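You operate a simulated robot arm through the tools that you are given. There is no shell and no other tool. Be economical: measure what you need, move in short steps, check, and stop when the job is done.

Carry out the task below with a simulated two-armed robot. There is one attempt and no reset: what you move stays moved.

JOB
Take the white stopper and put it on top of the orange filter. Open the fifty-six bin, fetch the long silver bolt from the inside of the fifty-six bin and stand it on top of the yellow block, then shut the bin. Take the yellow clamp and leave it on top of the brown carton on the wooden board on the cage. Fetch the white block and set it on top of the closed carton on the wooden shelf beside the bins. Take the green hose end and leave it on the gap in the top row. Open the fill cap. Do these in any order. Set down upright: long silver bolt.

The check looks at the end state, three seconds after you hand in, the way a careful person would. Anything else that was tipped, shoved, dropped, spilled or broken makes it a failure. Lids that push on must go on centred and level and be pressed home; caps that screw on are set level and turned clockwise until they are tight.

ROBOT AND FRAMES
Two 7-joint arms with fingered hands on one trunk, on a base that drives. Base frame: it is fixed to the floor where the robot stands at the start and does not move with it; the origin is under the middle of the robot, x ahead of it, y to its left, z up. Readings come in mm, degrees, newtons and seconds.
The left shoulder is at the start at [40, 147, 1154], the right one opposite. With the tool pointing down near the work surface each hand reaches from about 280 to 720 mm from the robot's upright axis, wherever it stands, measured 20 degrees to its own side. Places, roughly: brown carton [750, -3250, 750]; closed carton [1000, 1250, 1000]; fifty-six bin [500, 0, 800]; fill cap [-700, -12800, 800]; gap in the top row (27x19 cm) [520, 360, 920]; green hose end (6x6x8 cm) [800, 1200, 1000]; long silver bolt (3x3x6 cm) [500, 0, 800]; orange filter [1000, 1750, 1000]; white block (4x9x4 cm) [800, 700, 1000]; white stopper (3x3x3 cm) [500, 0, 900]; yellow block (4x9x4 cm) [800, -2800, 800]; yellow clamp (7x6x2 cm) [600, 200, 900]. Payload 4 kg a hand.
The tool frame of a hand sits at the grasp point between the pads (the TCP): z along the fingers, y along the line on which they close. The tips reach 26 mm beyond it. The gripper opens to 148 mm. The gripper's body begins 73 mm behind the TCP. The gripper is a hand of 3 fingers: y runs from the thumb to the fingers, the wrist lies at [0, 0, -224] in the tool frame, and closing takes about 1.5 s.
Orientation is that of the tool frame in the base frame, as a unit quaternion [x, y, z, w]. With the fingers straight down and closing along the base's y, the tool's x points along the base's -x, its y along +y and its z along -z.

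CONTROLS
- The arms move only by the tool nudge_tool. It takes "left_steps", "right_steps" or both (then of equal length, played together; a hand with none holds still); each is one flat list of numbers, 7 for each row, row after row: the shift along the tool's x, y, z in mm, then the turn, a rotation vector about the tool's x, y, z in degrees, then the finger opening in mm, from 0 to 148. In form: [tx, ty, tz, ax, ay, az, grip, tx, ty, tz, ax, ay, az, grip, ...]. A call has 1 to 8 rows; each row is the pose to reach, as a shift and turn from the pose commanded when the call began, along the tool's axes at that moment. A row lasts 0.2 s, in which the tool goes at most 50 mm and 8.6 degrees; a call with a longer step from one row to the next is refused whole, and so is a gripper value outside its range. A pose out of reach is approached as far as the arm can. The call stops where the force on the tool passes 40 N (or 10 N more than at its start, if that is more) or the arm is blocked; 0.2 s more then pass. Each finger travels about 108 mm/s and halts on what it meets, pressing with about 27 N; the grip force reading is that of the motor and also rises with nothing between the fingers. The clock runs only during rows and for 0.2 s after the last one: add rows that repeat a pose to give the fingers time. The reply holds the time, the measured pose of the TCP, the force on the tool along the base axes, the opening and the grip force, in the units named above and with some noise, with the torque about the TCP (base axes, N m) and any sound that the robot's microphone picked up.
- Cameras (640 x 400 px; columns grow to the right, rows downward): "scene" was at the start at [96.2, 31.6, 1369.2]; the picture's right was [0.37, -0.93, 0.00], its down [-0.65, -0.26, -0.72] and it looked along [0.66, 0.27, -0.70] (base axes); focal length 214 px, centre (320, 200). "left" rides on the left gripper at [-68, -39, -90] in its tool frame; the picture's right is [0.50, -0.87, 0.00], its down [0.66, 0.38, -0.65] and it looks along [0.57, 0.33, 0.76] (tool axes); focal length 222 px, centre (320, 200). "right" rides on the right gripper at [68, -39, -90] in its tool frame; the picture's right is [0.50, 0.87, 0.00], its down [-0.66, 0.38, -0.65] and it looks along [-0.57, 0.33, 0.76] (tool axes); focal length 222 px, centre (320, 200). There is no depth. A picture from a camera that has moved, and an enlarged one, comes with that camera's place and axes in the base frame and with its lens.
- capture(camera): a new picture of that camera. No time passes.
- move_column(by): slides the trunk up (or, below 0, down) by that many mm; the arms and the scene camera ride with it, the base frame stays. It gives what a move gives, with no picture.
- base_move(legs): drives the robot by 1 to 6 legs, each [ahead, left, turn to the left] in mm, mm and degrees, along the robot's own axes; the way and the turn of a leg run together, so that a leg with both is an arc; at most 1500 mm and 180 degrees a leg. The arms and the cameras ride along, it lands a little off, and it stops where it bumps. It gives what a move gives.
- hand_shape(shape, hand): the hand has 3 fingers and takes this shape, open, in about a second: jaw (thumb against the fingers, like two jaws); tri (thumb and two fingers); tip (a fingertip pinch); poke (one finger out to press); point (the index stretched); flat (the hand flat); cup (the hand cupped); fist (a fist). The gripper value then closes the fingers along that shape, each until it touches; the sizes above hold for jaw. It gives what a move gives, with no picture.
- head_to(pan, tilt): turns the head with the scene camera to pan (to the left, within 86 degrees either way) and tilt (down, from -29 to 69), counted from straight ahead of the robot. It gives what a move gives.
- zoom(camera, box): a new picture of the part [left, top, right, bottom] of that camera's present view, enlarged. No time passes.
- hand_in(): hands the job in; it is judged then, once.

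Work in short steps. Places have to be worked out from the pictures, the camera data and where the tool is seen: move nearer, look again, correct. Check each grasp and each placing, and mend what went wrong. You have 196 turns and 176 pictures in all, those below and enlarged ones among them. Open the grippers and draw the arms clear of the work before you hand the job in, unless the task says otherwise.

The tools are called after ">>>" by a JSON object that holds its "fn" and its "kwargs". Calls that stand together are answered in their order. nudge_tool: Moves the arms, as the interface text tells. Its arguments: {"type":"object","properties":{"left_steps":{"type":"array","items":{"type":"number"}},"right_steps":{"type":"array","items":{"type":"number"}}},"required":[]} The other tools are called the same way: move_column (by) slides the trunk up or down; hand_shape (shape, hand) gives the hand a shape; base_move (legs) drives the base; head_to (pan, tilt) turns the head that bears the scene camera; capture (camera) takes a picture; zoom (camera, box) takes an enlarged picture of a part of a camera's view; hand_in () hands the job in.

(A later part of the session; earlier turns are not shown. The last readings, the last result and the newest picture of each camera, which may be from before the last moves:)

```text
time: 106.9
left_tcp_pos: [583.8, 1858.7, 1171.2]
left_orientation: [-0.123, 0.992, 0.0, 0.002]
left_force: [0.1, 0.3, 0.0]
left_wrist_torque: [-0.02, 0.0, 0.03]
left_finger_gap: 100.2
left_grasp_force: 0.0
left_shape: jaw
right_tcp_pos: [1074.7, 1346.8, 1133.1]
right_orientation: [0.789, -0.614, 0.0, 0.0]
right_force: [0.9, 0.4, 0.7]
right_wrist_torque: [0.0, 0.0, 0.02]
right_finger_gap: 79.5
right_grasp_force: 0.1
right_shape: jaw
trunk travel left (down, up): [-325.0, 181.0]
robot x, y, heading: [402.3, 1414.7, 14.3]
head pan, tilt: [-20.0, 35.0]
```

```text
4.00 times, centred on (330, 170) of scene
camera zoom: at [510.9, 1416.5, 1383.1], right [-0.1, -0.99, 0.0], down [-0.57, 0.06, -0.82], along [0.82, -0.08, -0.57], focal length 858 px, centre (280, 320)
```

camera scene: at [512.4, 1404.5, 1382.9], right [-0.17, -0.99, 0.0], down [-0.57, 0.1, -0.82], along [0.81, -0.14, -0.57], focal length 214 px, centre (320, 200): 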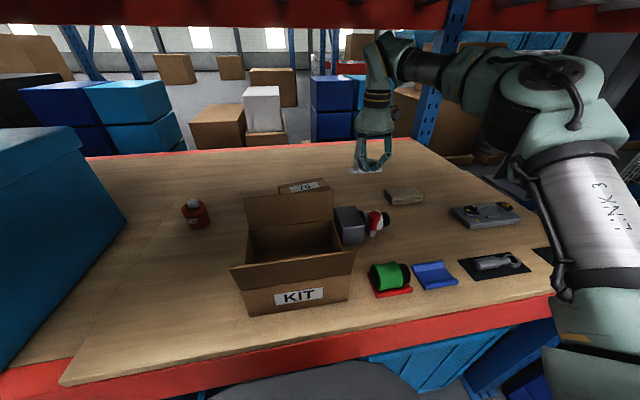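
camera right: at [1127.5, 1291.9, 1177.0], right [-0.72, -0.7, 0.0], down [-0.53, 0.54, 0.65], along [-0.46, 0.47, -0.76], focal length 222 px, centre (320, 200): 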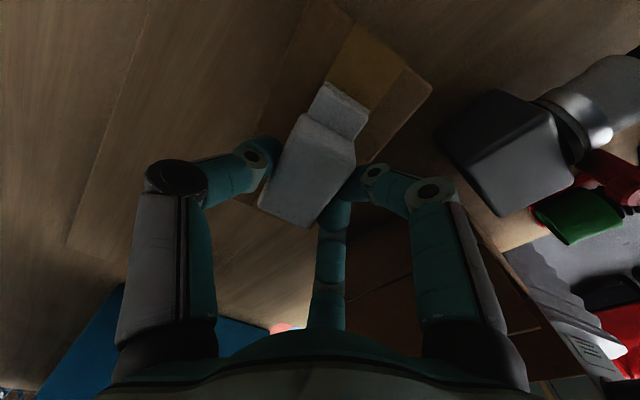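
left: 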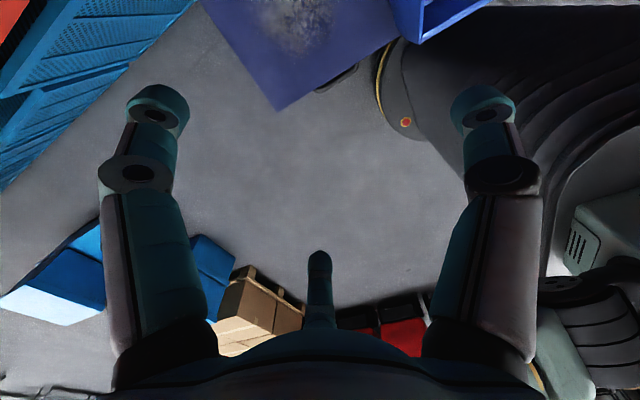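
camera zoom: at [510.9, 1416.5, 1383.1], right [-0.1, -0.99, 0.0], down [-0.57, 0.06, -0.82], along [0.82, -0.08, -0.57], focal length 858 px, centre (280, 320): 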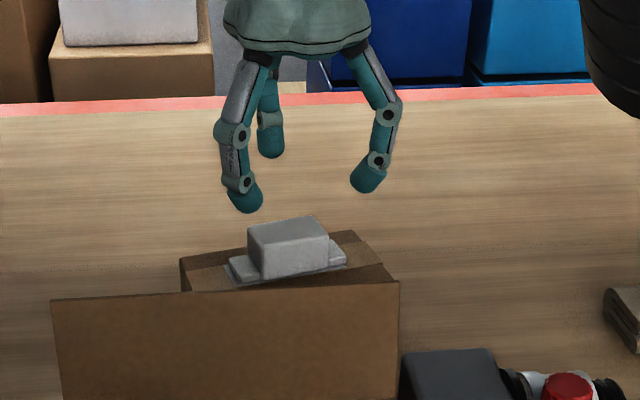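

Block sits squarely on the carton. I turn back and back off 150 mm to reach the green hose end.

>>> {"fn": "base_move", "kwargs": {"legs": [[0, 0, -14.2], [-160, 0, 0]]}}

>>> {"fn": "head_to", "kwargs": {"pan": -10, "tilt": 40}}

>>> {"fn": "capture", "kwargs": {"camera": "scene"}}

>>> {"fn": "capture", "kwargs": {"camera": "right"}}

```text
time: 109.2
left_tcp_pos: [532.5, 1800.8, 1171.4]
left_orientation: [0.003, 1.0, -0.001, 0.001]
left_force: [0.1, 0.2, -0.2]
left_wrist_torque: [0.02, 0.02, 0.03]
left_finger_gap: 100.4
left_grasp_force: 0.1
left_shape: jaw
right_tcp_pos: [879.2, 1182.6, 1129.9]
right_orientation: [-0.706, 0.708, 0.001, -0.001]
right_force: [0.2, 1.1, 0.3]
right_wrist_torque: [-0.01, 0.05, -0.01]
right_finger_gap: 79.6
right_grasp_force: 0.0
right_shape: jaw
trunk travel left (down, up): [-325.0, 181.0]
robot x, y, heading: [247.2, 1420.5, -0.2]
head pan, tilt: [-20.0, 35.0]
```

```text
time: 109.9
left_tcp_pos: [530.7, 1801.4, 1171.6]
left_orientation: [0.002, 1.0, 0.0, 0.003]
left_force: [0.7, -0.3, 0.0]
left_wrist_torque: [0.01, -0.01, -0.02]
left_finger_gap: 100.5
left_grasp_force: 0.1
left_shape: jaw
right_tcp_pos: [875.8, 1181.9, 1133.5]
right_orientation: [-0.706, 0.708, -0.001, 0.001]
right_force: [-0.1, -0.2, -1.1]
right_wrist_torque: [-0.05, -0.02, 0.04]
right_finger_gap: 79.5
right_grasp_force: 0.0
right_shape: jaw
trunk travel left (down, up): [-325.0, 181.0]
robot x, y, heading: [247.5, 1420.3, -0.4]
head pan, tilt: [-10.0, 40.0]
```

```text
93 pictures are left
camera scene: at [349.2, 1404.7, 1375.5], right [-0.18, -0.98, 0.0], down [-0.63, 0.11, -0.77], along [0.75, -0.14, -0.64], focal length 214 px, centre (320, 200)
```

scene: 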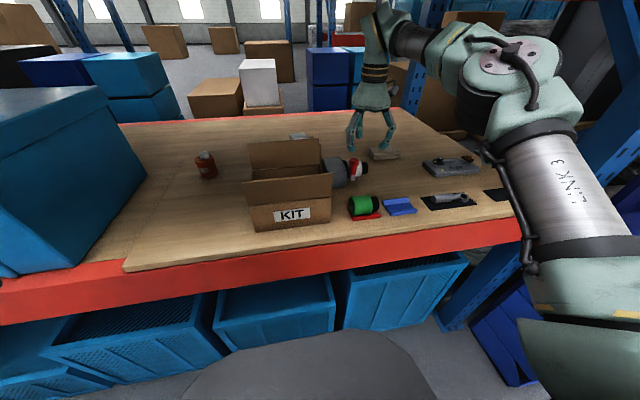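

```text
92 pictures are left
camera right: at [914.3, 1114.2, 1222.2], right [-0.87, -0.5, 0.0], down [-0.38, 0.66, 0.65], along [-0.32, 0.57, -0.76], focal length 222 px, centre (320, 200)
```

right: 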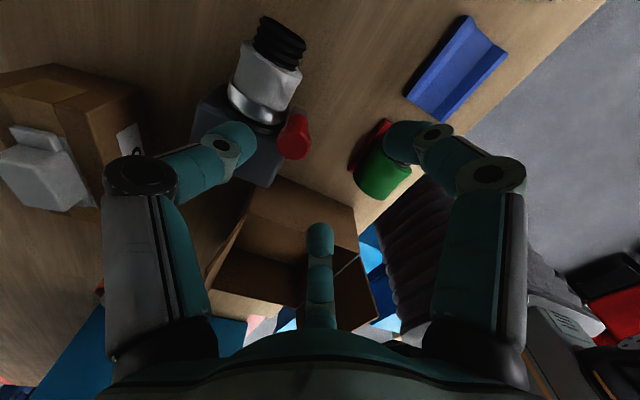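

The hose end is at about [760, 1198, 990], axis along y. I bring the hand over it and part way down.

>>> {"fn": "nudge_tool", "kwargs": {"right_steps": [-4, 40, 0, 0, 0, 0, 100, -10, 80, 5, 0, 0, 0, 110, -18, 122, 20, 0, 0, 0, 110, -18, 122, 50, 0, 0, 0, 110, -18, 122, 70, 0, 0, 0, 110, -18, 122, 70, 0, 0, 0, 110]}}

>>> {"fn": "capture", "kwargs": {"camera": "right"}}

>>> {"fn": "zoom", "kwargs": {"camera": "scene", "box": [290, 100, 450, 230]}}

```text
time: 111.3
left_tcp_pos: [529.8, 1800.9, 1171.2]
left_orientation: [0.002, 1.0, 0.0, 0.003]
left_force: [0.3, 0.3, 1.4]
left_wrist_torque: [-0.01, 0.01, -0.01]
left_finger_gap: 100.5
left_grasp_force: 0.1
left_shape: jaw
right_tcp_pos: [754.9, 1200.6, 1061.1]
right_orientation: [-0.706, 0.708, 0.0, -0.001]
right_force: [-0.9, -0.4, -0.5]
right_wrist_torque: [0.0, 0.01, -0.04]
right_finger_gap: 109.6
right_grasp_force: 0.0
right_shape: jaw
trunk travel left (down, up): [-325.0, 181.0]
robot x, y, heading: [247.6, 1418.6, -0.3]
head pan, tilt: [-10.0, 40.0]
```

```text
91 pictures are left
camera right: at [792.5, 1132.3, 1150.4], right [-0.87, -0.5, 0.0], down [-0.38, 0.66, 0.65], along [-0.32, 0.57, -0.76], focal length 222 px, centre (320, 200)
```

right: 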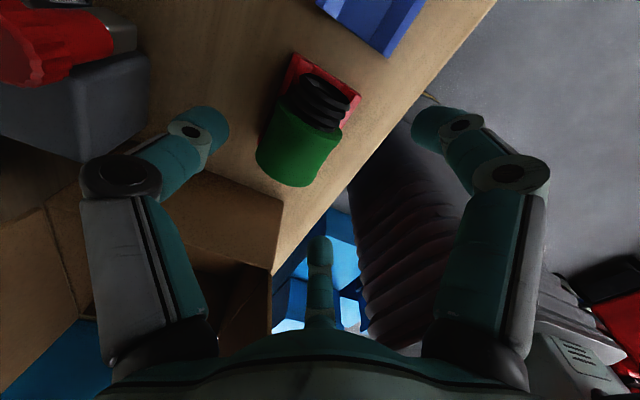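

```text
3.08 times, centred on (370, 165) of scene
camera zoom: at [349.6, 1404.8, 1375.5], right [-0.18, -0.98, 0.0], down [-0.63, 0.11, -0.77], along [0.75, -0.14, -0.64], focal length 660 px, centre (166, 308)
```

zoom: 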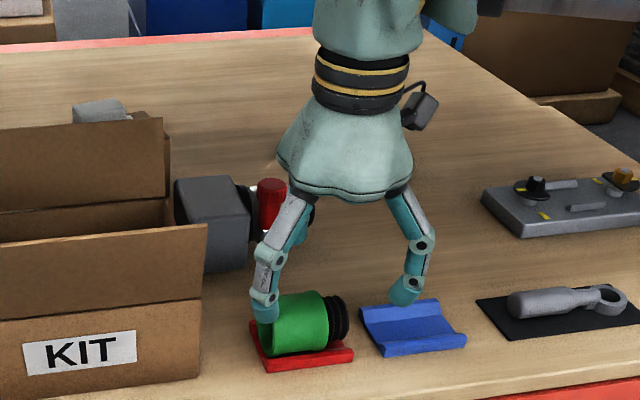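

Triangulated hose centre: [766, 1204, 981]. I go down to z 993 and check before closing.

>>> {"fn": "nudge_tool", "kwargs": {"right_steps": [-3, -2, 25, 0, 0, 0, 110, -3, -2, 50, 0, 0, 0, 110, -3, -2, 68, 0, 0, 0, 110, -3, -2, 68, 0, 0, 0, 110]}}

>>> {"fn": "capture", "kwargs": {"camera": "right"}}

```text
time: 112.3
left_tcp_pos: [530.1, 1801.3, 1171.0]
left_orientation: [0.002, 1.0, -0.002, 0.002]
left_force: [-0.6, 0.6, 0.0]
left_wrist_torque: [0.02, 0.0, 0.01]
left_finger_gap: 100.4
left_grasp_force: 0.0
left_shape: jaw
right_tcp_pos: [758.4, 1204.8, 992.9]
right_orientation: [-0.706, 0.708, -0.001, 0.001]
right_force: [-0.4, 0.0, 1.0]
right_wrist_torque: [0.02, 0.04, 0.01]
right_finger_gap: 109.8
right_grasp_force: 0.1
right_shape: jaw
trunk travel left (down, up): [-325.0, 181.0]
robot x, y, heading: [248.2, 1416.3, -0.1]
head pan, tilt: [-10.0, 40.0]
```

```text
89 pictures are left
camera right: at [795.4, 1136.2, 1083.8], right [-0.87, -0.5, 0.0], down [-0.38, 0.66, 0.65], along [-0.32, 0.57, -0.76], focal length 222 px, centre (320, 200)
```

right: 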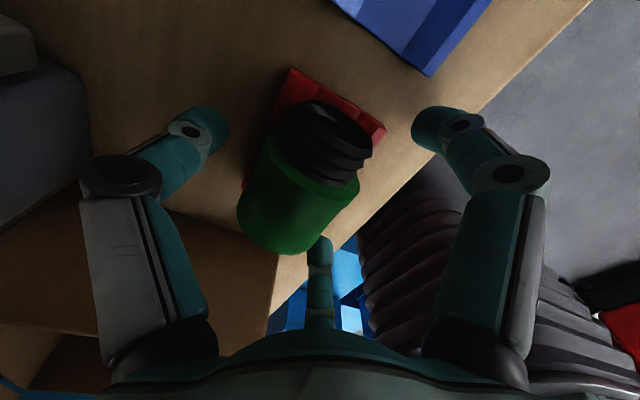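

It is centred in the hand. I close on it.

>>> {"fn": "nudge_tool", "kwargs": {"right_steps": [0, 0, 0, 0, 0, 0, 90, 0, 0, 0, 0, 0, 0, 70, 0, 0, 0, 0, 0, 0, 50, 0, 0, 0, 0, 0, 0, 40, 0, 0, 0, 0, 0, 0, 30, 0, 0, 0, 0, 0, 0, 30, 0, 0, 0, 0, 0, 0, 30]}}

>>> {"fn": "capture", "kwargs": {"camera": "right"}}

```text
time: 113.9
left_tcp_pos: [530.6, 1800.2, 1171.0]
left_orientation: [0.002, 1.0, 0.0, 0.002]
left_force: [-0.1, -0.6, 0.2]
left_wrist_torque: [0.01, 0.01, -0.01]
left_finger_gap: 100.4
left_grasp_force: 0.1
left_shape: jaw
right_tcp_pos: [757.2, 1204.3, 993.9]
right_orientation: [-0.706, 0.708, 0.001, 0.0]
right_force: [0.5, -1.1, 0.1]
right_wrist_torque: [0.01, 0.05, 0.04]
right_finger_gap: 51.0
right_grasp_force: 27.5
right_shape: jaw
trunk travel left (down, up): [-325.0, 181.0]
robot x, y, heading: [245.4, 1419.1, -0.3]
head pan, tilt: [-10.0, 40.0]
```

```text
88 pictures are left
camera right: at [795.4, 1135.8, 1083.7], right [-0.87, -0.5, 0.0], down [-0.38, 0.66, 0.65], along [-0.32, 0.57, -0.76], focal length 222 px, centre (320, 200)
```

right: 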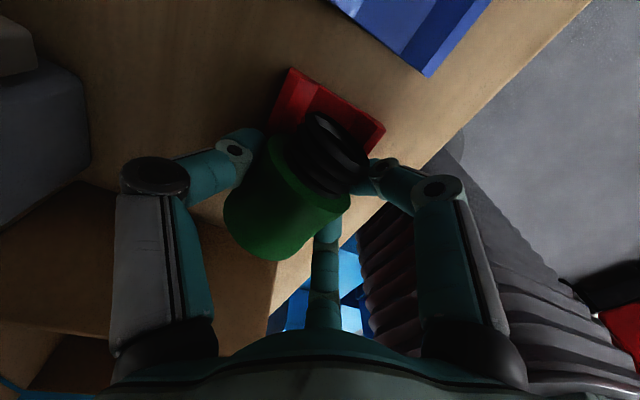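

Gripped at 51 mm with the hose end moved slightly in the hand. I lift and check that it stays.

>>> {"fn": "nudge_tool", "kwargs": {"right_steps": [0, 0, -15, 0, 0, 0, 30, 0, 0, -40, 0, 0, 0, 30, 0, 0, -80, 0, 0, 0, 30, 0, 0, -120, 0, 0, 0, 30, 0, 0, -150, 0, 0, 0, 30]}}

>>> {"fn": "capture", "kwargs": {"camera": "right"}}

>>> {"fn": "zoom", "kwargs": {"camera": "scene", "box": [290, 70, 450, 230]}}

```text
time: 115.1
left_tcp_pos: [530.8, 1799.3, 1170.7]
left_orientation: [0.002, 1.0, -0.001, 0.002]
left_force: [-0.2, 0.3, 0.2]
left_wrist_torque: [0.01, 0.0, 0.03]
left_finger_gap: 100.3
left_grasp_force: 0.1
left_shape: jaw
right_tcp_pos: [758.3, 1205.3, 1143.7]
right_orientation: [-0.706, 0.709, 0.0, 0.0]
right_force: [-0.7, 0.2, -0.3]
right_wrist_torque: [-0.02, 0.03, 0.02]
right_finger_gap: 51.2
right_grasp_force: 27.0
right_shape: jaw
trunk travel left (down, up): [-325.0, 181.0]
robot x, y, heading: [246.7, 1420.1, 0.1]
head pan, tilt: [-10.0, 40.0]
```

```text
87 pictures are left
camera right: at [794.6, 1136.2, 1233.8], right [-0.87, -0.5, 0.0], down [-0.38, 0.66, 0.65], along [-0.33, 0.57, -0.76], focal length 222 px, centre (320, 200)
```

right: 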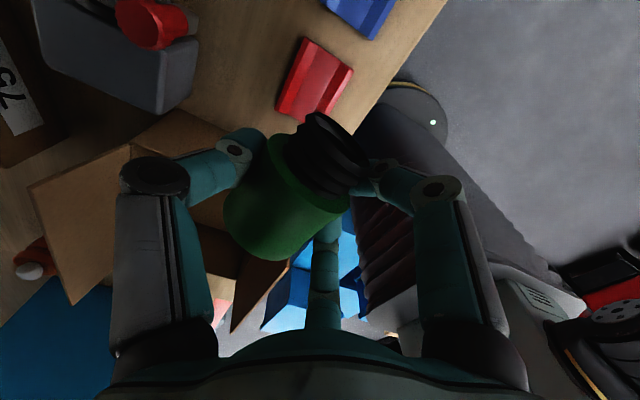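

```text
2.50 times, centred on (370, 150) of scene
camera zoom: at [349.7, 1405.3, 1375.5], right [-0.18, -0.98, 0.0], down [-0.63, 0.11, -0.77], along [0.75, -0.14, -0.64], focal length 536 px, centre (195, 325)
```

zoom: 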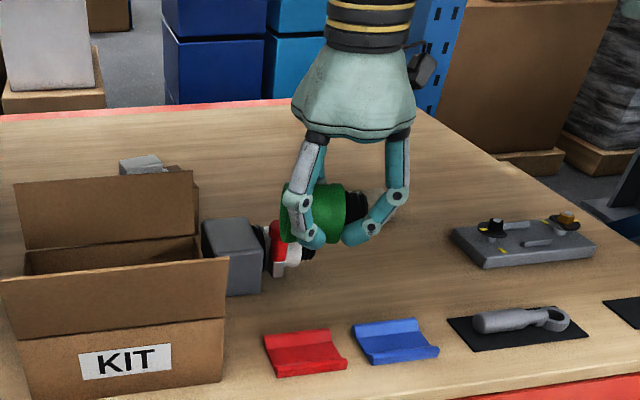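

Hose end held well. I back off and drive right toward the gap at the left end of the top row.

>>> {"fn": "base_move", "kwargs": {"legs": [[-350, 0, 0], [0, -850, 0]]}}

>>> {"fn": "head_to", "kwargs": {"pan": -15, "tilt": 45}}

>>> {"fn": "capture", "kwargs": {"camera": "scene"}}

```text
time: 121.5
left_tcp_pos: [180.6, 936.9, 1171.2]
left_orientation: [0.005, 1.0, -0.001, 0.003]
left_force: [-0.4, -0.1, -0.5]
left_wrist_torque: [-0.02, 0.0, -0.01]
left_finger_gap: 100.6
left_grasp_force: 0.0
left_shape: jaw
right_tcp_pos: [404.3, 340.0, 1142.7]
right_orientation: [-0.705, 0.71, 0.0, 0.001]
right_force: [0.8, 0.1, -0.3]
right_wrist_torque: [0.01, 0.04, -0.02]
right_finger_gap: 51.1
right_grasp_force: 26.9
right_shape: jaw
trunk travel left (down, up): [-325.0, 181.0]
robot x, y, heading: [-106.2, 557.6, -0.5]
head pan, tilt: [-10.0, 40.0]
```

```text
time: 122.2
left_tcp_pos: [181.1, 936.1, 1171.6]
left_orientation: [0.005, 1.0, 0.0, 0.002]
left_force: [0.5, -0.1, -0.3]
left_wrist_torque: [0.02, -0.01, -0.02]
left_finger_gap: 100.3
left_grasp_force: 0.1
left_shape: jaw
right_tcp_pos: [404.1, 338.3, 1142.8]
right_orientation: [-0.704, 0.71, 0.001, -0.001]
right_force: [-0.2, -0.1, -0.9]
right_wrist_torque: [-0.05, 0.03, -0.02]
right_finger_gap: 50.8
right_grasp_force: 27.2
right_shape: jaw
trunk travel left (down, up): [-325.0, 181.0]
robot x, y, heading: [-109.7, 557.6, -0.5]
head pan, tilt: [-15.0, 45.0]
```

```text
85 pictures are left
camera scene: at [-7.1, 535.5, 1368.2], right [-0.27, -0.96, 0.0], down [-0.68, 0.19, -0.71], along [0.68, -0.19, -0.71], focal length 214 px, centre (320, 200)
```

scene: 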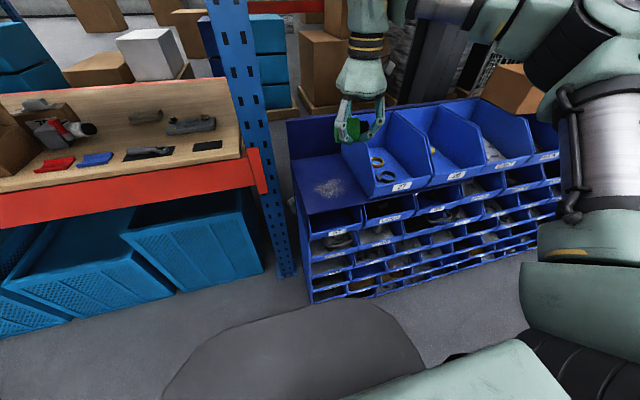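

The gap spans x 388–658 and y 270–470, with its centre near [523, 370] and z about 920. I drive so the hand is above it.

>>> {"fn": "base_move", "kwargs": {"legs": [[118, 28, 0.4]]}}

>>> {"fn": "capture", "kwargs": {"camera": "right"}}

>>> {"fn": "capture", "kwargs": {"camera": "scene"}}

```text
time: 123.4
left_tcp_pos: [295.9, 964.5, 1171.1]
left_orientation: [0.003, 1.0, 0.0, 0.003]
left_force: [0.0, -0.3, -0.3]
left_wrist_torque: [0.0, -0.02, -0.02]
left_finger_gap: 100.4
left_grasp_force: 0.1
left_shape: jaw
right_tcp_pos: [521.8, 369.0, 1143.7]
right_orientation: [-0.706, 0.708, -0.001, 0.001]
right_force: [0.4, -0.3, -1.2]
right_wrist_torque: [0.02, -0.01, 0.01]
right_finger_gap: 51.1
right_grasp_force: 26.8
right_shape: jaw
trunk travel left (down, up): [-325.0, 181.0]
robot x, y, heading: [11.1, 581.8, -0.1]
head pan, tilt: [-15.0, 45.0]
```

```text
84 pictures are left
camera right: at [559.4, 300.3, 1234.1], right [-0.87, -0.5, 0.0], down [-0.38, 0.66, 0.65], along [-0.32, 0.57, -0.76], focal length 222 px, centre (320, 200)
```

right: 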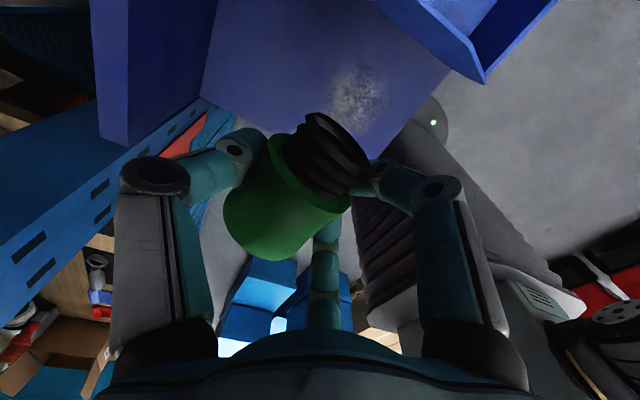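

```text
83 pictures are left
camera scene: at [109.1, 562.8, 1368.3], right [-0.26, -0.96, 0.0], down [-0.68, 0.19, -0.71], along [0.68, -0.19, -0.71], focal length 214 px, centre (320, 200)
```

scene: 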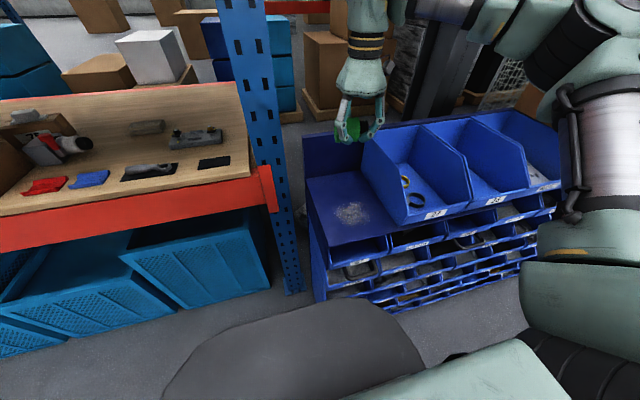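

I shift 9 mm to +y for clearance from bin 27 and lower to just above the shelf.

>>> {"fn": "nudge_tool", "kwargs": {"right_steps": [-9, 0, 45, 0, 0, 0, 30, -9, 0, 90, 0, 0, 0, 30, -9, 0, 130, 0, 0, 0, 30, -9, 0, 155, 0, 0, 0, 30, -9, 0, 168, 0, 0, 0, 30, -9, 0, 168, 0, 0, 0, 30]}}

>>> {"fn": "zoom", "kwargs": {"camera": "scene", "box": [280, 90, 440, 270]}}

```text
time: 124.8
left_tcp_pos: [295.2, 965.1, 1171.2]
left_orientation: [0.003, 1.0, -0.001, 0.002]
left_force: [-0.2, -0.3, -0.7]
left_wrist_torque: [0.02, 0.0, -0.04]
left_finger_gap: 100.6
left_grasp_force: 0.1
left_shape: jaw
right_tcp_pos: [523.6, 376.9, 974.5]
right_orientation: [-0.706, 0.709, 0.0, 0.001]
right_force: [0.0, -0.1, -0.6]
right_wrist_torque: [-0.02, 0.0, 0.0]
right_finger_gap: 51.0
right_grasp_force: 27.4
right_shape: jaw
trunk travel left (down, up): [-325.0, 181.0]
robot x, y, heading: [11.1, 580.8, -0.1]
head pan, tilt: [-15.0, 45.0]
```

```text
2.22 times, centred on (360, 180) of scene
camera zoom: at [110.2, 563.2, 1368.2], right [-0.26, -0.96, 0.0], down [-0.68, 0.19, -0.71], along [0.68, -0.19, -0.71], focal length 477 px, centre (231, 244)
```

zoom: 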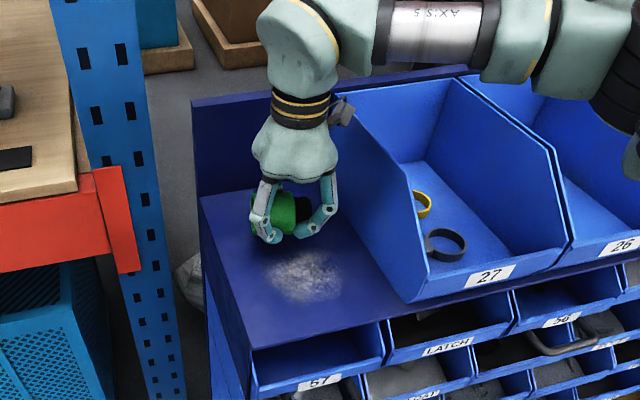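

Well inside the gap. I lower in small steps to contact.

>>> {"fn": "nudge_tool", "kwargs": {"right_steps": [0, 0, 3, 0, 0, 0, 30, 0, 0, 6, 0, 0, 0, 30, 0, 0, 9, 0, 0, 0, 30]}}

>>> {"fn": "nudge_tool", "kwargs": {"right_steps": [0, 0, 2, 0, 0, 0, 30, 0, 0, 4, 0, 0, 0, 30]}}

```text
time: 125.6
left_tcp_pos: [295.8, 965.0, 1170.3]
left_orientation: [0.002, 1.0, 0.0, 0.002]
left_force: [0.7, -0.2, 0.4]
left_wrist_torque: [-0.03, 0.02, -0.01]
left_finger_gap: 100.5
left_grasp_force: 0.1
left_shape: jaw
right_tcp_pos: [523.8, 379.6, 966.6]
right_orientation: [-0.706, 0.708, 0.0, 0.0]
right_force: [-0.5, -0.5, 0.0]
right_wrist_torque: [0.0, 0.0, -0.01]
right_finger_gap: 50.8
right_grasp_force: 27.3
right_shape: jaw
trunk travel left (down, up): [-325.0, 181.0]
robot x, y, heading: [9.4, 582.0, -0.5]
head pan, tilt: [-15.0, 45.0]
```

```text
time: 126.2
left_tcp_pos: [294.5, 964.6, 1171.0]
left_orientation: [0.003, 1.0, 0.0, 0.003]
left_force: [0.6, -0.5, 0.2]
left_wrist_torque: [0.01, 0.01, -0.04]
left_finger_gap: 100.1
left_grasp_force: 0.1
left_shape: jaw
right_tcp_pos: [522.9, 378.4, 962.7]
right_orientation: [-0.706, 0.708, 0.0, 0.0]
right_force: [-0.6, -0.5, -0.7]
right_wrist_torque: [0.03, -0.04, -0.01]
right_finger_gap: 51.0
right_grasp_force: 26.7
right_shape: jaw
trunk travel left (down, up): [-325.0, 181.0]
robot x, y, heading: [13.5, 582.5, 0.0]
head pan, tilt: [-15.0, 45.0]
```

Still free; a few millimetres more.

>>> {"fn": "nudge_tool", "kwargs": {"right_steps": [0, 0, 2, 0, 0, 0, 30, 0, 0, 4, 0, 0, 0, 30, 0, 0, 6, 0, 0, 0, 30]}}

>>> {"fn": "nudge_tool", "kwargs": {"right_steps": [0, 0, 2, 0, 0, 0, 30, 0, 0, 4, 0, 0, 0, 30]}}

```text
time: 127.0
left_tcp_pos: [296.3, 966.1, 1170.7]
left_orientation: [0.003, 1.0, 0.0, 0.003]
left_force: [0.9, 1.1, -0.5]
left_wrist_torque: [-0.02, 0.04, -0.02]
left_finger_gap: 100.7
left_grasp_force: 0.1
left_shape: jaw
right_tcp_pos: [521.9, 378.1, 956.6]
right_orientation: [-0.706, 0.708, 0.0, 0.001]
right_force: [0.0, -0.9, -1.1]
right_wrist_torque: [0.0, 0.03, 0.0]
right_finger_gap: 51.0
right_grasp_force: 27.3
right_shape: jaw
trunk travel left (down, up): [-325.0, 181.0]
robot x, y, heading: [12.8, 580.1, -0.3]
head pan, tilt: [-15.0, 45.0]
```

```text
time: 127.6
left_tcp_pos: [296.1, 965.4, 1170.2]
left_orientation: [0.002, 1.0, 0.0, 0.003]
left_force: [0.5, 0.9, 0.3]
left_wrist_torque: [0.0, 0.0, 0.03]
left_finger_gap: 100.4
left_grasp_force: 0.0
left_shape: jaw
right_tcp_pos: [522.2, 377.1, 952.8]
right_orientation: [-0.706, 0.708, -0.001, 0.0]
right_force: [-0.3, -0.2, -0.9]
right_wrist_torque: [-0.01, -0.01, -0.05]
right_finger_gap: 50.9
right_grasp_force: 26.9
right_shape: jaw
trunk travel left (down, up): [-325.0, 181.0]
robot x, y, heading: [10.8, 585.7, -0.2]
head pan, tilt: [-15.0, 45.0]
```

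>>> {"fn": "zoom", "kwargs": {"camera": "scene", "box": [320, 120, 420, 220]}}

```text
4.00 times, centred on (370, 170) of scene
camera zoom: at [110.4, 563.1, 1368.2], right [-0.26, -0.96, 0.0], down [-0.68, 0.19, -0.71], along [0.68, -0.19, -0.71], focal length 858 px, centre (120, 320)
```

zoom: 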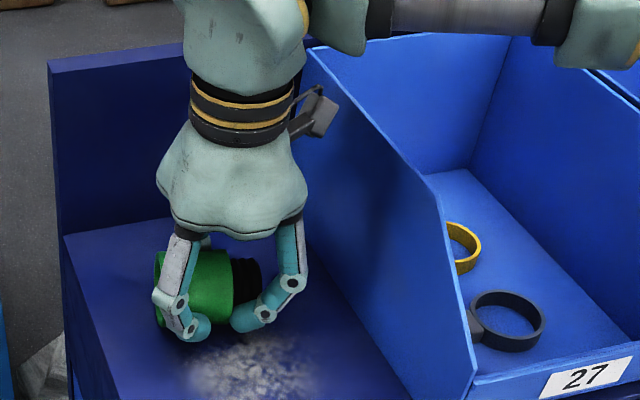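

It is almost on the shelf. Down further, 2 mm at a time.

>>> {"fn": "nudge_tool", "kwargs": {"right_steps": [0, 0, 1.5, 0, 0, 0, 30, 0, 0, 3, 0, 0, 0, 30, 0, 0, 4.5, 0, 0, 0, 30]}}

>>> {"fn": "nudge_tool", "kwargs": {"right_steps": [0, 0, 1.5, 0, 0, 0, 30, 0, 0, 3, 0, 0, 0, 30]}}

```text
time: 128.4
left_tcp_pos: [296.1, 964.9, 1171.6]
left_orientation: [0.003, 1.0, 0.001, 0.002]
left_force: [-0.2, -0.1, -0.1]
left_wrist_torque: [0.01, -0.01, -0.02]
left_finger_gap: 100.2
left_grasp_force: 0.0
left_shape: jaw
right_tcp_pos: [521.9, 378.3, 948.1]
right_orientation: [-0.706, 0.709, -0.001, 0.0]
right_force: [-0.7, -0.3, -0.6]
right_wrist_torque: [0.0, 0.01, 0.0]
right_finger_gap: 51.2
right_grasp_force: 26.7
right_shape: jaw
trunk travel left (down, up): [-325.0, 181.0]
robot x, y, heading: [8.9, 580.6, -0.2]
head pan, tilt: [-15.0, 45.0]
```

```text
time: 129.0
left_tcp_pos: [295.2, 965.5, 1171.3]
left_orientation: [0.003, 1.0, -0.001, 0.003]
left_force: [-0.3, 0.4, 0.4]
left_wrist_torque: [-0.02, 0.01, 0.0]
left_finger_gap: 100.4
left_grasp_force: 0.0
left_shape: jaw
right_tcp_pos: [522.0, 378.0, 946.5]
right_orientation: [-0.706, 0.708, -0.001, 0.001]
right_force: [0.7, 0.1, 7.9]
right_wrist_torque: [-0.03, -0.16, 0.03]
right_finger_gap: 51.2
right_grasp_force: 27.6
right_shape: jaw
trunk travel left (down, up): [-325.0, 181.0]
robot x, y, heading: [10.4, 581.9, -0.3]
head pan, tilt: [-15.0, 45.0]
```

Contact at 8 N. I open gradually and lift off.

>>> {"fn": "nudge_tool", "kwargs": {"right_steps": [0, 0, 0, 0, 0, 0, 58, 0, 0, 0, 0, 0, 0, 70, 0, 0, 0, 0, 0, 0, 86, 0, 0, -5, 0, 0, 0, 100, 0, 0, -40, 0, 0, 0, 106, 0, 0, -85, 0, 0, 0, 106, 0, 0, -130, 0, 0, 0, 100, 0, 0, -175, 0, 0, 0, 100]}}

>>> {"fn": "zoom", "kwargs": {"camera": "scene", "box": [300, 100, 460, 230]}}

```text
time: 130.8
left_tcp_pos: [294.7, 965.5, 1171.0]
left_orientation: [0.002, 1.0, 0.0, 0.002]
left_force: [0.1, -0.1, -0.1]
left_wrist_torque: [-0.04, 0.02, 0.01]
left_finger_gap: 100.4
left_grasp_force: 0.1
left_shape: jaw
right_tcp_pos: [522.9, 378.3, 1121.1]
right_orientation: [-0.706, 0.708, -0.001, 0.0]
right_force: [-0.3, 0.1, -0.7]
right_wrist_torque: [0.0, 0.0, 0.04]
right_finger_gap: 100.5
right_grasp_force: 0.1
right_shape: jaw
trunk travel left (down, up): [-325.0, 181.0]
robot x, y, heading: [13.7, 584.4, -0.3]
head pan, tilt: [-15.0, 45.0]
```

```text
3.08 times, centred on (380, 165) of scene
camera zoom: at [109.3, 563.9, 1368.3], right [-0.26, -0.96, 0.0], down [-0.68, 0.18, -0.71], along [0.68, -0.19, -0.71], focal length 660 px, centre (135, 308)
```

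zoom: 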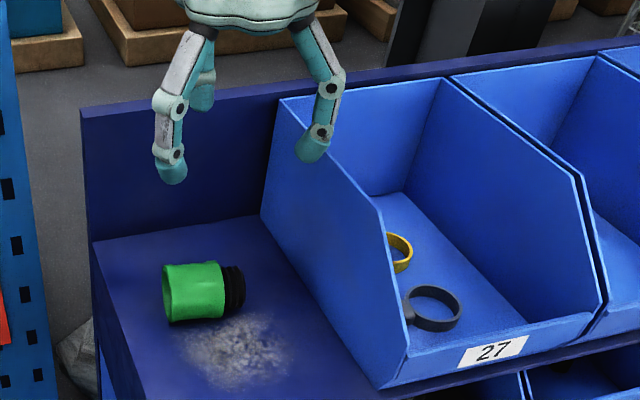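

Hose end rests in the gap. Next is bin 56: I back off, drive right and view its handle.

>>> {"fn": "base_move", "kwargs": {"legs": [[-200, 0, 0.3], [0, -420, 0]]}}

>>> {"fn": "head_to", "kwargs": {"pan": -20, "tilt": 50}}

>>> {"fn": "capture", "kwargs": {"camera": "scene"}}

>>> {"fn": "capture", "kwargs": {"camera": "right"}}

```text
time: 134.6
left_tcp_pos: [98.9, 545.2, 1170.8]
left_orientation: [-0.001, 1.0, -0.001, 0.003]
left_force: [-0.4, -0.2, 0.1]
left_wrist_torque: [-0.03, 0.0, -0.06]
left_finger_gap: 100.4
left_grasp_force: 0.1
left_shape: jaw
right_tcp_pos: [331.1, -41.8, 1120.5]
right_orientation: [0.71, -0.704, 0.0, 0.0]
right_force: [0.4, -0.2, 0.1]
right_wrist_torque: [0.05, 0.01, 0.02]
right_finger_gap: 100.3
right_grasp_force: 0.1
right_shape: jaw
trunk travel left (down, up): [-325.0, 181.0]
robot x, y, heading: [-183.1, 158.1, 0.4]
head pan, tilt: [-15.0, 45.0]
```

```text
time: 135.3
left_tcp_pos: [98.3, 543.4, 1170.6]
left_orientation: [-0.002, 1.0, -0.001, 0.003]
left_force: [0.2, 1.1, 0.0]
left_wrist_torque: [0.01, 0.0, -0.03]
left_finger_gap: 100.5
left_grasp_force: 0.0
left_shape: jaw
right_tcp_pos: [330.8, -41.8, 1118.8]
right_orientation: [0.709, -0.705, 0.001, 0.0]
right_force: [0.2, 0.8, -0.4]
right_wrist_torque: [-0.02, -0.01, 0.01]
right_finger_gap: 100.4
right_grasp_force: 0.0
right_shape: jaw
trunk travel left (down, up): [-325.0, 181.0]
robot x, y, heading: [-180.1, 162.1, 0.4]
head pan, tilt: [-20.0, 50.0]
```

```text
79 pictures are left
camera scene: at [-90.3, 134.7, 1361.3], right [-0.34, -0.94, 0.0], down [-0.72, 0.26, -0.64], along [0.61, -0.22, -0.77], focal length 214 px, centre (320, 200)
```

scene: 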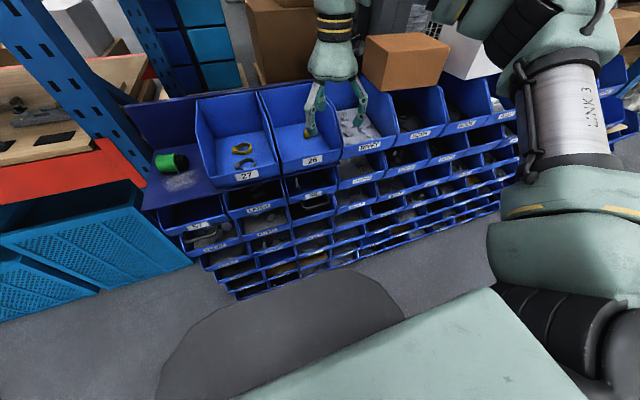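

```text
78 pictures are left
camera right: at [369.7, -110.4, 1210.1], right [-0.86, -0.51, 0.0], down [-0.38, 0.65, 0.65], along [-0.33, 0.56, -0.76], focal length 222 px, centre (320, 200)
```

right: 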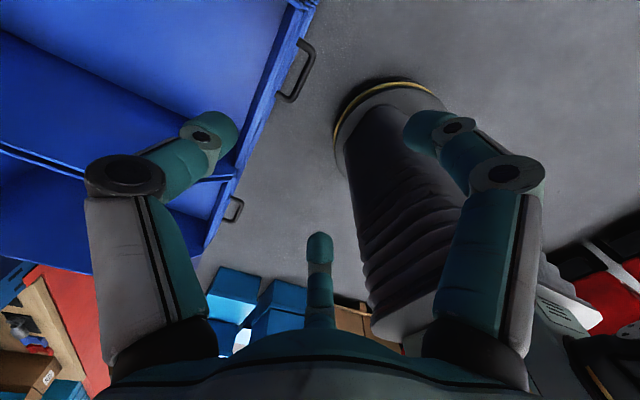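

The right camera sees the U-handle of bin 56 protruding at (298, 70). I zoom in with both cameras.

>>> {"fn": "zoom", "kwargs": {"camera": "scene", "box": [270, 150, 370, 230]}}

>>> {"fn": "zoom", "kwargs": {"camera": "right", "box": [220, 0, 380, 120]}}

```text
5.00 times, centred on (320, 190) of scene
camera zoom: at [-90.3, 134.7, 1361.3], right [-0.34, -0.94, 0.0], down [-0.72, 0.26, -0.64], along [0.61, -0.22, -0.77], focal length 1072 px, centre (320, 250)
```

zoom: 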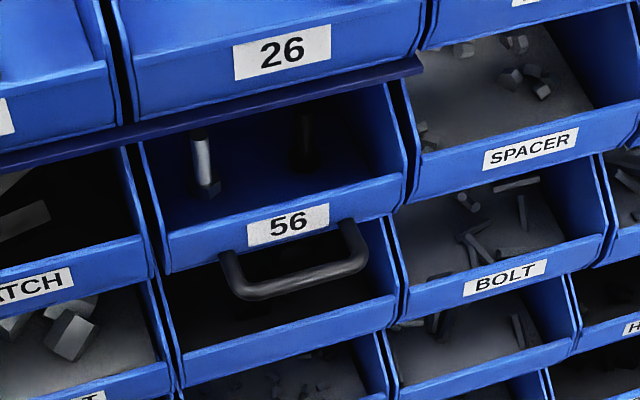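

```text
3.33 times, centred on (300, 60) of right
camera zoom: at [369.7, -110.4, 1210.1], right [-0.86, -0.51, 0.0], down [-0.38, 0.65, 0.65], along [-0.33, 0.56, -0.76], focal length 740 px, centre (387, 667)
```

zoom: 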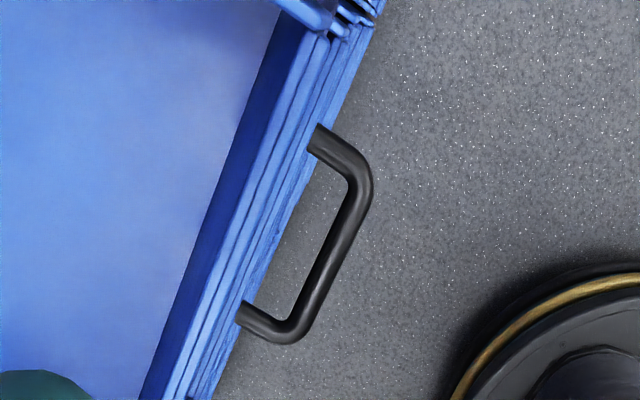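

Handle bar: about [351, -14, 780], 88 mm long, roughly 25 mm clear behind. The silver bolt stands inside on the left. I pitch the hand 60° so it points forward-down and bring it in front of the handle.

>>> {"fn": "nudge_tool", "kwargs": {"right_steps": [-4, 10, 20, 8.5, 0, 0, 100, -8, 20, 45, 17, 0, 0, 100, -12, 30, 70, 25.5, 0, 0, 100, -16, 40, 100, 34, 0, 0, 90, -20, 50, 130, 42.5, 0, 0, 90, -24, 60, 165, 51, 0, 0, 80, -27, 70, 200, 59.5, 0, 0, 80]}}

>>> {"fn": "capture", "kwargs": {"camera": "right"}}

>>> {"fn": "capture", "kwargs": {"camera": "scene"}}

```text
time: 136.9
left_tcp_pos: [97.2, 543.0, 1172.0]
left_orientation: [-0.003, 1.0, 0.0, 0.003]
left_force: [-0.3, -1.7, 0.9]
left_wrist_torque: [0.07, 0.05, 0.01]
left_finger_gap: 100.4
left_grasp_force: 0.0
left_shape: jaw
right_tcp_pos: [276.0, 72.2, 1020.9]
right_orientation: [-0.588, 0.649, -0.344, 0.338]
right_force: [-0.4, 0.9, -1.3]
right_wrist_torque: [-0.06, -0.14, -0.08]
right_finger_gap: 80.5
right_grasp_force: 0.2
right_shape: jaw
right hand out of reach, approached as far as the arm can: row 6, 7
trunk travel left (down, up): [-325.0, 181.0]
robot x, y, heading: [-185.6, 161.2, 0.1]
head pan, tilt: [-20.0, 50.0]
```

```text
75 pictures are left
camera right: at [214.3, 6.0, 1100.0], right [-0.5, -0.44, -0.75], down [-0.7, 0.71, 0.05], along [0.51, 0.55, -0.66], focal length 222 px, centre (320, 200)
```

right: 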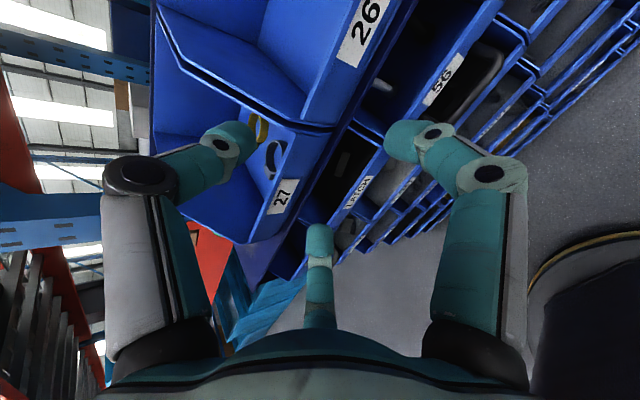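

```text
74 pictures are left
camera scene: at [-91.5, 134.5, 1361.3], right [-0.34, -0.94, 0.0], down [-0.72, 0.26, -0.64], along [0.61, -0.22, -0.77], focal length 214 px, centre (320, 200)
```

scene: 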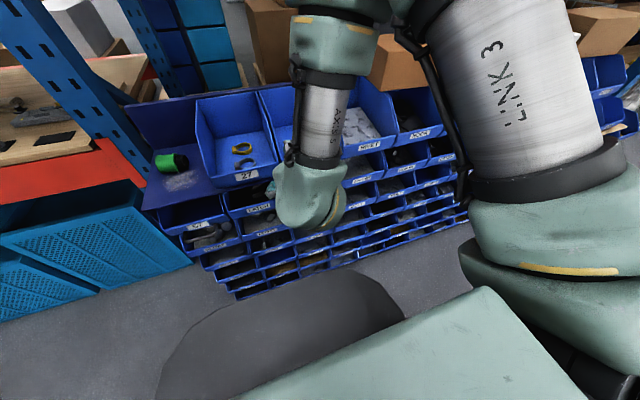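

Too cramped at this distance. I back the base off 220 mm and lower the trunk 220 mm to reach the handle with a nearly horizontal hand.

>>> {"fn": "base_move", "kwargs": {"legs": [[-220, 0, 0]]}}

>>> {"fn": "move_column", "kwargs": {"by": -220}}

```text
time: 138.6
left_tcp_pos: [-120.4, 542.4, 1170.5]
left_orientation: [-0.001, 1.0, 0.0, 0.002]
left_force: [0.3, 0.3, 0.4]
left_wrist_torque: [-0.04, 0.01, 0.0]
left_finger_gap: 100.4
left_grasp_force: 0.1
left_shape: jaw
right_tcp_pos: [50.9, 84.9, 1012.7]
right_orientation: [-0.613, 0.625, -0.355, 0.329]
right_force: [0.0, 0.0, 0.0]
right_wrist_torque: [-0.02, 0.02, 0.0]
right_finger_gap: 80.5
right_grasp_force: 0.1
right_shape: jaw
trunk travel left (down, up): [-325.0, 181.0]
robot x, y, heading: [-401.5, 158.8, 0.1]
head pan, tilt: [-20.0, 50.0]
```

```text
time: 140.9
left_tcp_pos: [-121.7, 542.6, 951.0]
left_orientation: [-0.001, 1.0, -0.002, 0.003]
left_force: [-0.2, -0.1, 0.0]
left_wrist_torque: [0.03, -0.02, 0.01]
left_finger_gap: 100.4
left_grasp_force: 0.0
left_shape: jaw
right_tcp_pos: [50.2, 83.9, 793.6]
right_orientation: [-0.612, 0.625, -0.355, 0.33]
right_force: [-0.1, -0.1, -1.0]
right_wrist_torque: [0.01, -0.03, -0.02]
right_finger_gap: 80.3
right_grasp_force: 0.1
right_shape: jaw
trunk travel left (down, up): [-105.0, 401.0]
robot x, y, heading: [-403.0, 159.0, -0.0]
head pan, tilt: [-20.0, 50.0]
```

The hand is now pitched about 58° at [50, 84, 794]. I extend it part of the way toward the handle and check tracking.

>>> {"fn": "nudge_tool", "kwargs": {"right_steps": [15, -22, 33, 0, 0, 0, 80, 30, -45, 67, 0, 0, 0, 80, 45, -68, 100, 0, 0, 0, 80, 60, -91, 134, 0, 0, 0, 80]}}

```text
time: 141.9
left_tcp_pos: [-119.9, 541.9, 951.2]
left_orientation: [-0.001, 1.0, 0.0, 0.001]
left_force: [0.4, 0.1, 0.6]
left_wrist_torque: [0.0, 0.03, 0.01]
left_finger_gap: 100.4
left_grasp_force: 0.2
left_shape: jaw
right_tcp_pos: [208.7, 17.5, 798.3]
right_orientation: [-0.613, 0.626, -0.353, 0.329]
right_force: [-0.3, 0.0, -0.6]
right_wrist_torque: [0.0, 0.04, 0.01]
right_finger_gap: 80.5
right_grasp_force: 0.0
right_shape: jaw
right hand out of reach, approached as far as the arm can: row 1, 2, 3
trunk travel left (down, up): [-105.0, 401.0]
robot x, y, heading: [-402.0, 156.5, 0.3]
head pan, tilt: [-20.0, 50.0]
```

Tracking again. I continue to 75 mm in front of the handle with 15° more pitch and look.

>>> {"fn": "nudge_tool", "kwargs": {"right_steps": [14, -18, 28, 7.5, 0, 0, 80, 28.8, -36.7, 56, 15, 0, 0, 80, 28.8, -36.7, 56, 15, 0, 0, 80]}}

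>>> {"fn": "capture", "kwargs": {"camera": "right"}}

>>> {"fn": "capture", "kwargs": {"camera": "scene"}}

```text
time: 142.7
left_tcp_pos: [-120.9, 542.4, 950.4]
left_orientation: [-0.001, 1.0, 0.0, 0.003]
left_force: [1.0, -0.3, -0.5]
left_wrist_torque: [0.01, 0.02, 0.01]
left_finger_gap: 100.6
left_grasp_force: 0.0
left_shape: jaw
right_tcp_pos: [304.9, 26.5, 856.6]
right_orientation: [-0.574, 0.594, -0.417, 0.379]
right_force: [-0.3, -0.1, 0.7]
right_wrist_torque: [0.02, 0.01, -0.01]
right_finger_gap: 80.3
right_grasp_force: 0.0
right_shape: jaw
right hand out of reach, approached as far as the arm can: row 1, 2, 3
trunk travel left (down, up): [-105.0, 401.0]
robot x, y, heading: [-400.1, 159.0, 0.2]
head pan, tilt: [-20.0, 50.0]
```

```text
73 pictures are left
camera right: at [231.8, -36.5, 927.2], right [-0.34, -0.51, -0.79], down [-0.71, 0.69, -0.13], along [0.61, 0.52, -0.6], focal length 222 px, centre (320, 200)
```

right: 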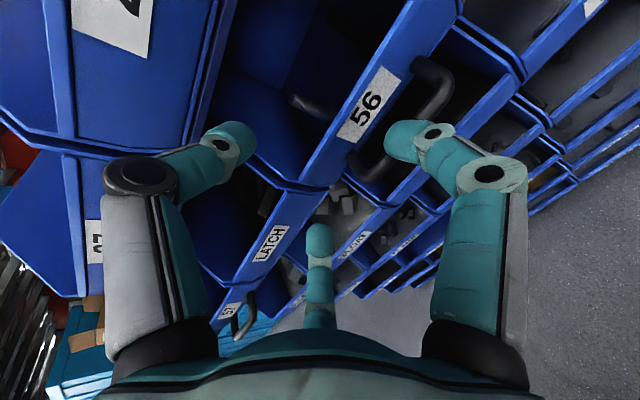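

```text
72 pictures are left
camera scene: at [-310.3, 133.7, 1141.4], right [-0.34, -0.94, 0.0], down [-0.72, 0.26, -0.64], along [0.6, -0.22, -0.77], focal length 214 px, centre (320, 200)
```

scene: 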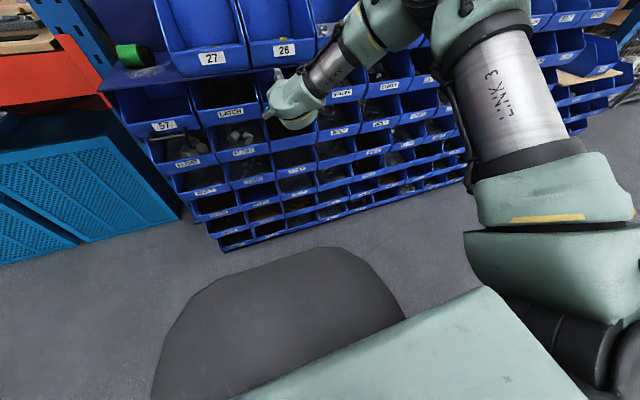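

With this roll the arm cannot get there. Since the three fingers are 120° apart, rolling 60° back toward nominal also puts two fingers behind the bar and one in front, so I roll while retreating.

>>> {"fn": "nudge_tool", "kwargs": {"right_steps": [0, 0, -20, 0, 0, 8.5, 90, 0, 0, -40, 0, 0, 17, 90, 0, 0, -60, 0, 0, 25.5, 90, 0, 0, -60, 0, 0, 34, 90, 0, 0, -60, 0, 0, 42.5, 90, 0, 0, -60, 0, 0, 51, 90, 0, 0, -60, 0, 0, 60, 90, 0, 0, -60, 0, 0, 60, 90]}}

>>> {"fn": "capture", "kwargs": {"camera": "right"}}

```text
refused: row 7 steps farther than a row can; nothing moved
```

```text
71 pictures are left
camera right: at [231.8, -36.5, 927.2], right [-0.34, -0.51, -0.79], down [-0.71, 0.69, -0.13], along [0.61, 0.52, -0.6], focal length 222 px, centre (320, 200)
```

right: 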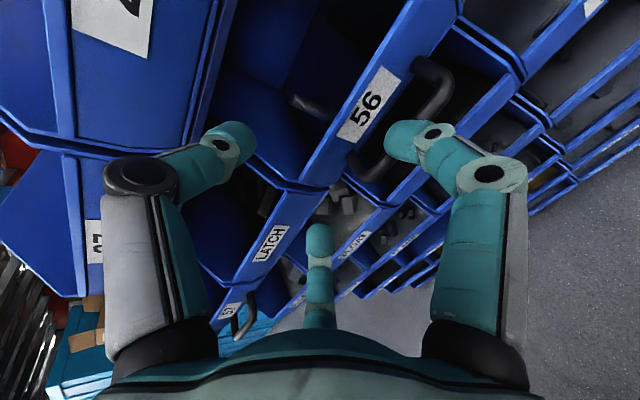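

The last step was slightly too big, so I repeat it with 8.5° steps.

>>> {"fn": "nudge_tool", "kwargs": {"right_steps": [0, 0, -20, 0, 0, 8.5, 90, 0, 0, -40, 0, 0, 17, 90, 0, 0, -60, 0, 0, 25.5, 90, 0, 0, -60, 0, 0, 34, 90, 0, 0, -60, 0, 0, 42.5, 90, 0, 0, -60, 0, 0, 51, 90, 0, 0, -60, 0, 0, 59.5, 90, 0, 0, -60, 0, 0, 59.5, 90]}}

```text
time: 144.5
left_tcp_pos: [-121.1, 542.9, 950.5]
left_orientation: [-0.002, 1.0, 0.0, 0.002]
left_force: [0.1, -0.6, 0.2]
left_wrist_torque: [-0.06, -0.01, 0.02]
left_finger_gap: 100.4
left_grasp_force: 0.0
left_shape: jaw
right_tcp_pos: [251.2, 29.5, 879.5]
right_orientation: [-0.204, 0.804, -0.174, 0.532]
right_force: [-0.6, 0.4, -1.0]
right_wrist_torque: [-0.02, 0.03, 0.0]
right_finger_gap: 89.5
right_grasp_force: 0.1
right_shape: jaw
right hand out of reach, approached as far as the arm can: row 5
trunk travel left (down, up): [-105.0, 401.0]
robot x, y, heading: [-406.3, 154.9, 0.1]
head pan, tilt: [-20.0, 50.0]
```

Reached: one finger straight below, two above, pointing forward and 22° down. I move to 60 mm in front of the bar and look.

>>> {"fn": "nudge_tool", "kwargs": {"right_steps": [22, -1, 24, 0, 0, 0, 90, 44, -1, 48, 0, 0, 0, 90, 66, -1.7, 72.6, 0, 0, 0, 90, 66, -1.7, 72.6, 0, 0, 0, 90]}}

>>> {"fn": "capture", "kwargs": {"camera": "right"}}

```text
time: 145.5
left_tcp_pos: [-120.4, 542.0, 951.6]
left_orientation: [0.0, 1.0, -0.001, 0.003]
left_force: [0.2, -0.1, -1.3]
left_wrist_torque: [0.02, 0.01, 0.0]
left_finger_gap: 100.2
left_grasp_force: 0.0
left_shape: jaw
right_tcp_pos: [319.2, 19.6, 828.0]
right_orientation: [-0.2, 0.809, -0.171, 0.526]
right_force: [-1.3, 0.1, 0.7]
right_wrist_torque: [0.01, 0.02, -0.02]
right_finger_gap: 89.9
right_grasp_force: 0.1
right_shape: jaw
right hand out of reach, approached as far as the arm can: row 1, 2, 3, 4
trunk travel left (down, up): [-105.0, 401.0]
robot x, y, heading: [-398.5, 158.8, 0.2]
head pan, tilt: [-20.0, 50.0]
```

```text
70 pictures are left
camera right: at [215.9, -42.1, 828.9], right [-0.31, 0.5, -0.81], down [-0.41, 0.7, 0.58], along [0.86, 0.52, -0.01], focal length 222 px, centre (320, 200)
```

right: 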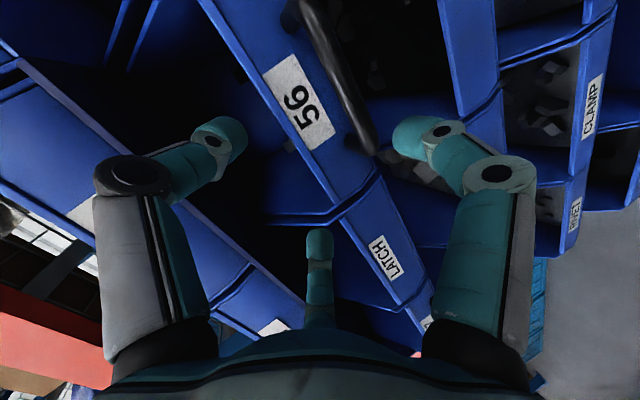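

The wrist cannot fold that close, so the arm needs to be more extended. I back the base off another 130 mm and try again.

>>> {"fn": "base_move", "kwargs": {"legs": [[-130, 0, 0]]}}

>>> {"fn": "nudge_tool", "kwargs": {"right_steps": [20, -5, 30, 0, 0, 0, 90, 40, -15, 60, 0, 0, 0, 90, 60, -20, 85, 0, 0, 0, 90, 60, -20, 85, 0, 0, 0, 90]}}

```text
time: 146.8
left_tcp_pos: [-251.3, 542.2, 950.2]
left_orientation: [-0.002, 1.0, 0.0, 0.003]
left_force: [-0.3, 0.2, -0.3]
left_wrist_torque: [-0.04, -0.03, -0.02]
left_finger_gap: 100.2
left_grasp_force: 0.0
left_shape: jaw
right_tcp_pos: [189.0, 20.7, 828.1]
right_orientation: [-0.199, 0.809, -0.171, 0.525]
right_force: [-0.4, 0.1, 0.0]
right_wrist_torque: [0.02, 0.02, 0.01]
right_finger_gap: 89.3
right_grasp_force: 0.1
right_shape: jaw
trunk travel left (down, up): [-105.0, 401.0]
robot x, y, heading: [-530.7, 160.7, 0.3]
head pan, tilt: [-20.0, 50.0]
```

```text
time: 147.8
left_tcp_pos: [-251.4, 542.6, 951.3]
left_orientation: [-0.002, 1.0, 0.0, 0.002]
left_force: [-0.7, 0.6, -0.2]
left_wrist_torque: [0.0, 0.0, -0.01]
left_finger_gap: 100.4
left_grasp_force: 0.1
left_shape: jaw
right_tcp_pos: [260.2, -19.6, 771.1]
right_orientation: [-0.2, 0.811, -0.169, 0.523]
right_force: [0.1, -0.8, -0.6]
right_wrist_torque: [0.03, 0.01, 0.0]
right_finger_gap: 89.4
right_grasp_force: 0.1
right_shape: jaw
right hand out of reach, approached as far as the arm can: row 1, 2, 3, 4
trunk travel left (down, up): [-105.0, 401.0]
robot x, y, heading: [-531.7, 158.2, 0.3]
head pan, tilt: [-20.0, 50.0]
```

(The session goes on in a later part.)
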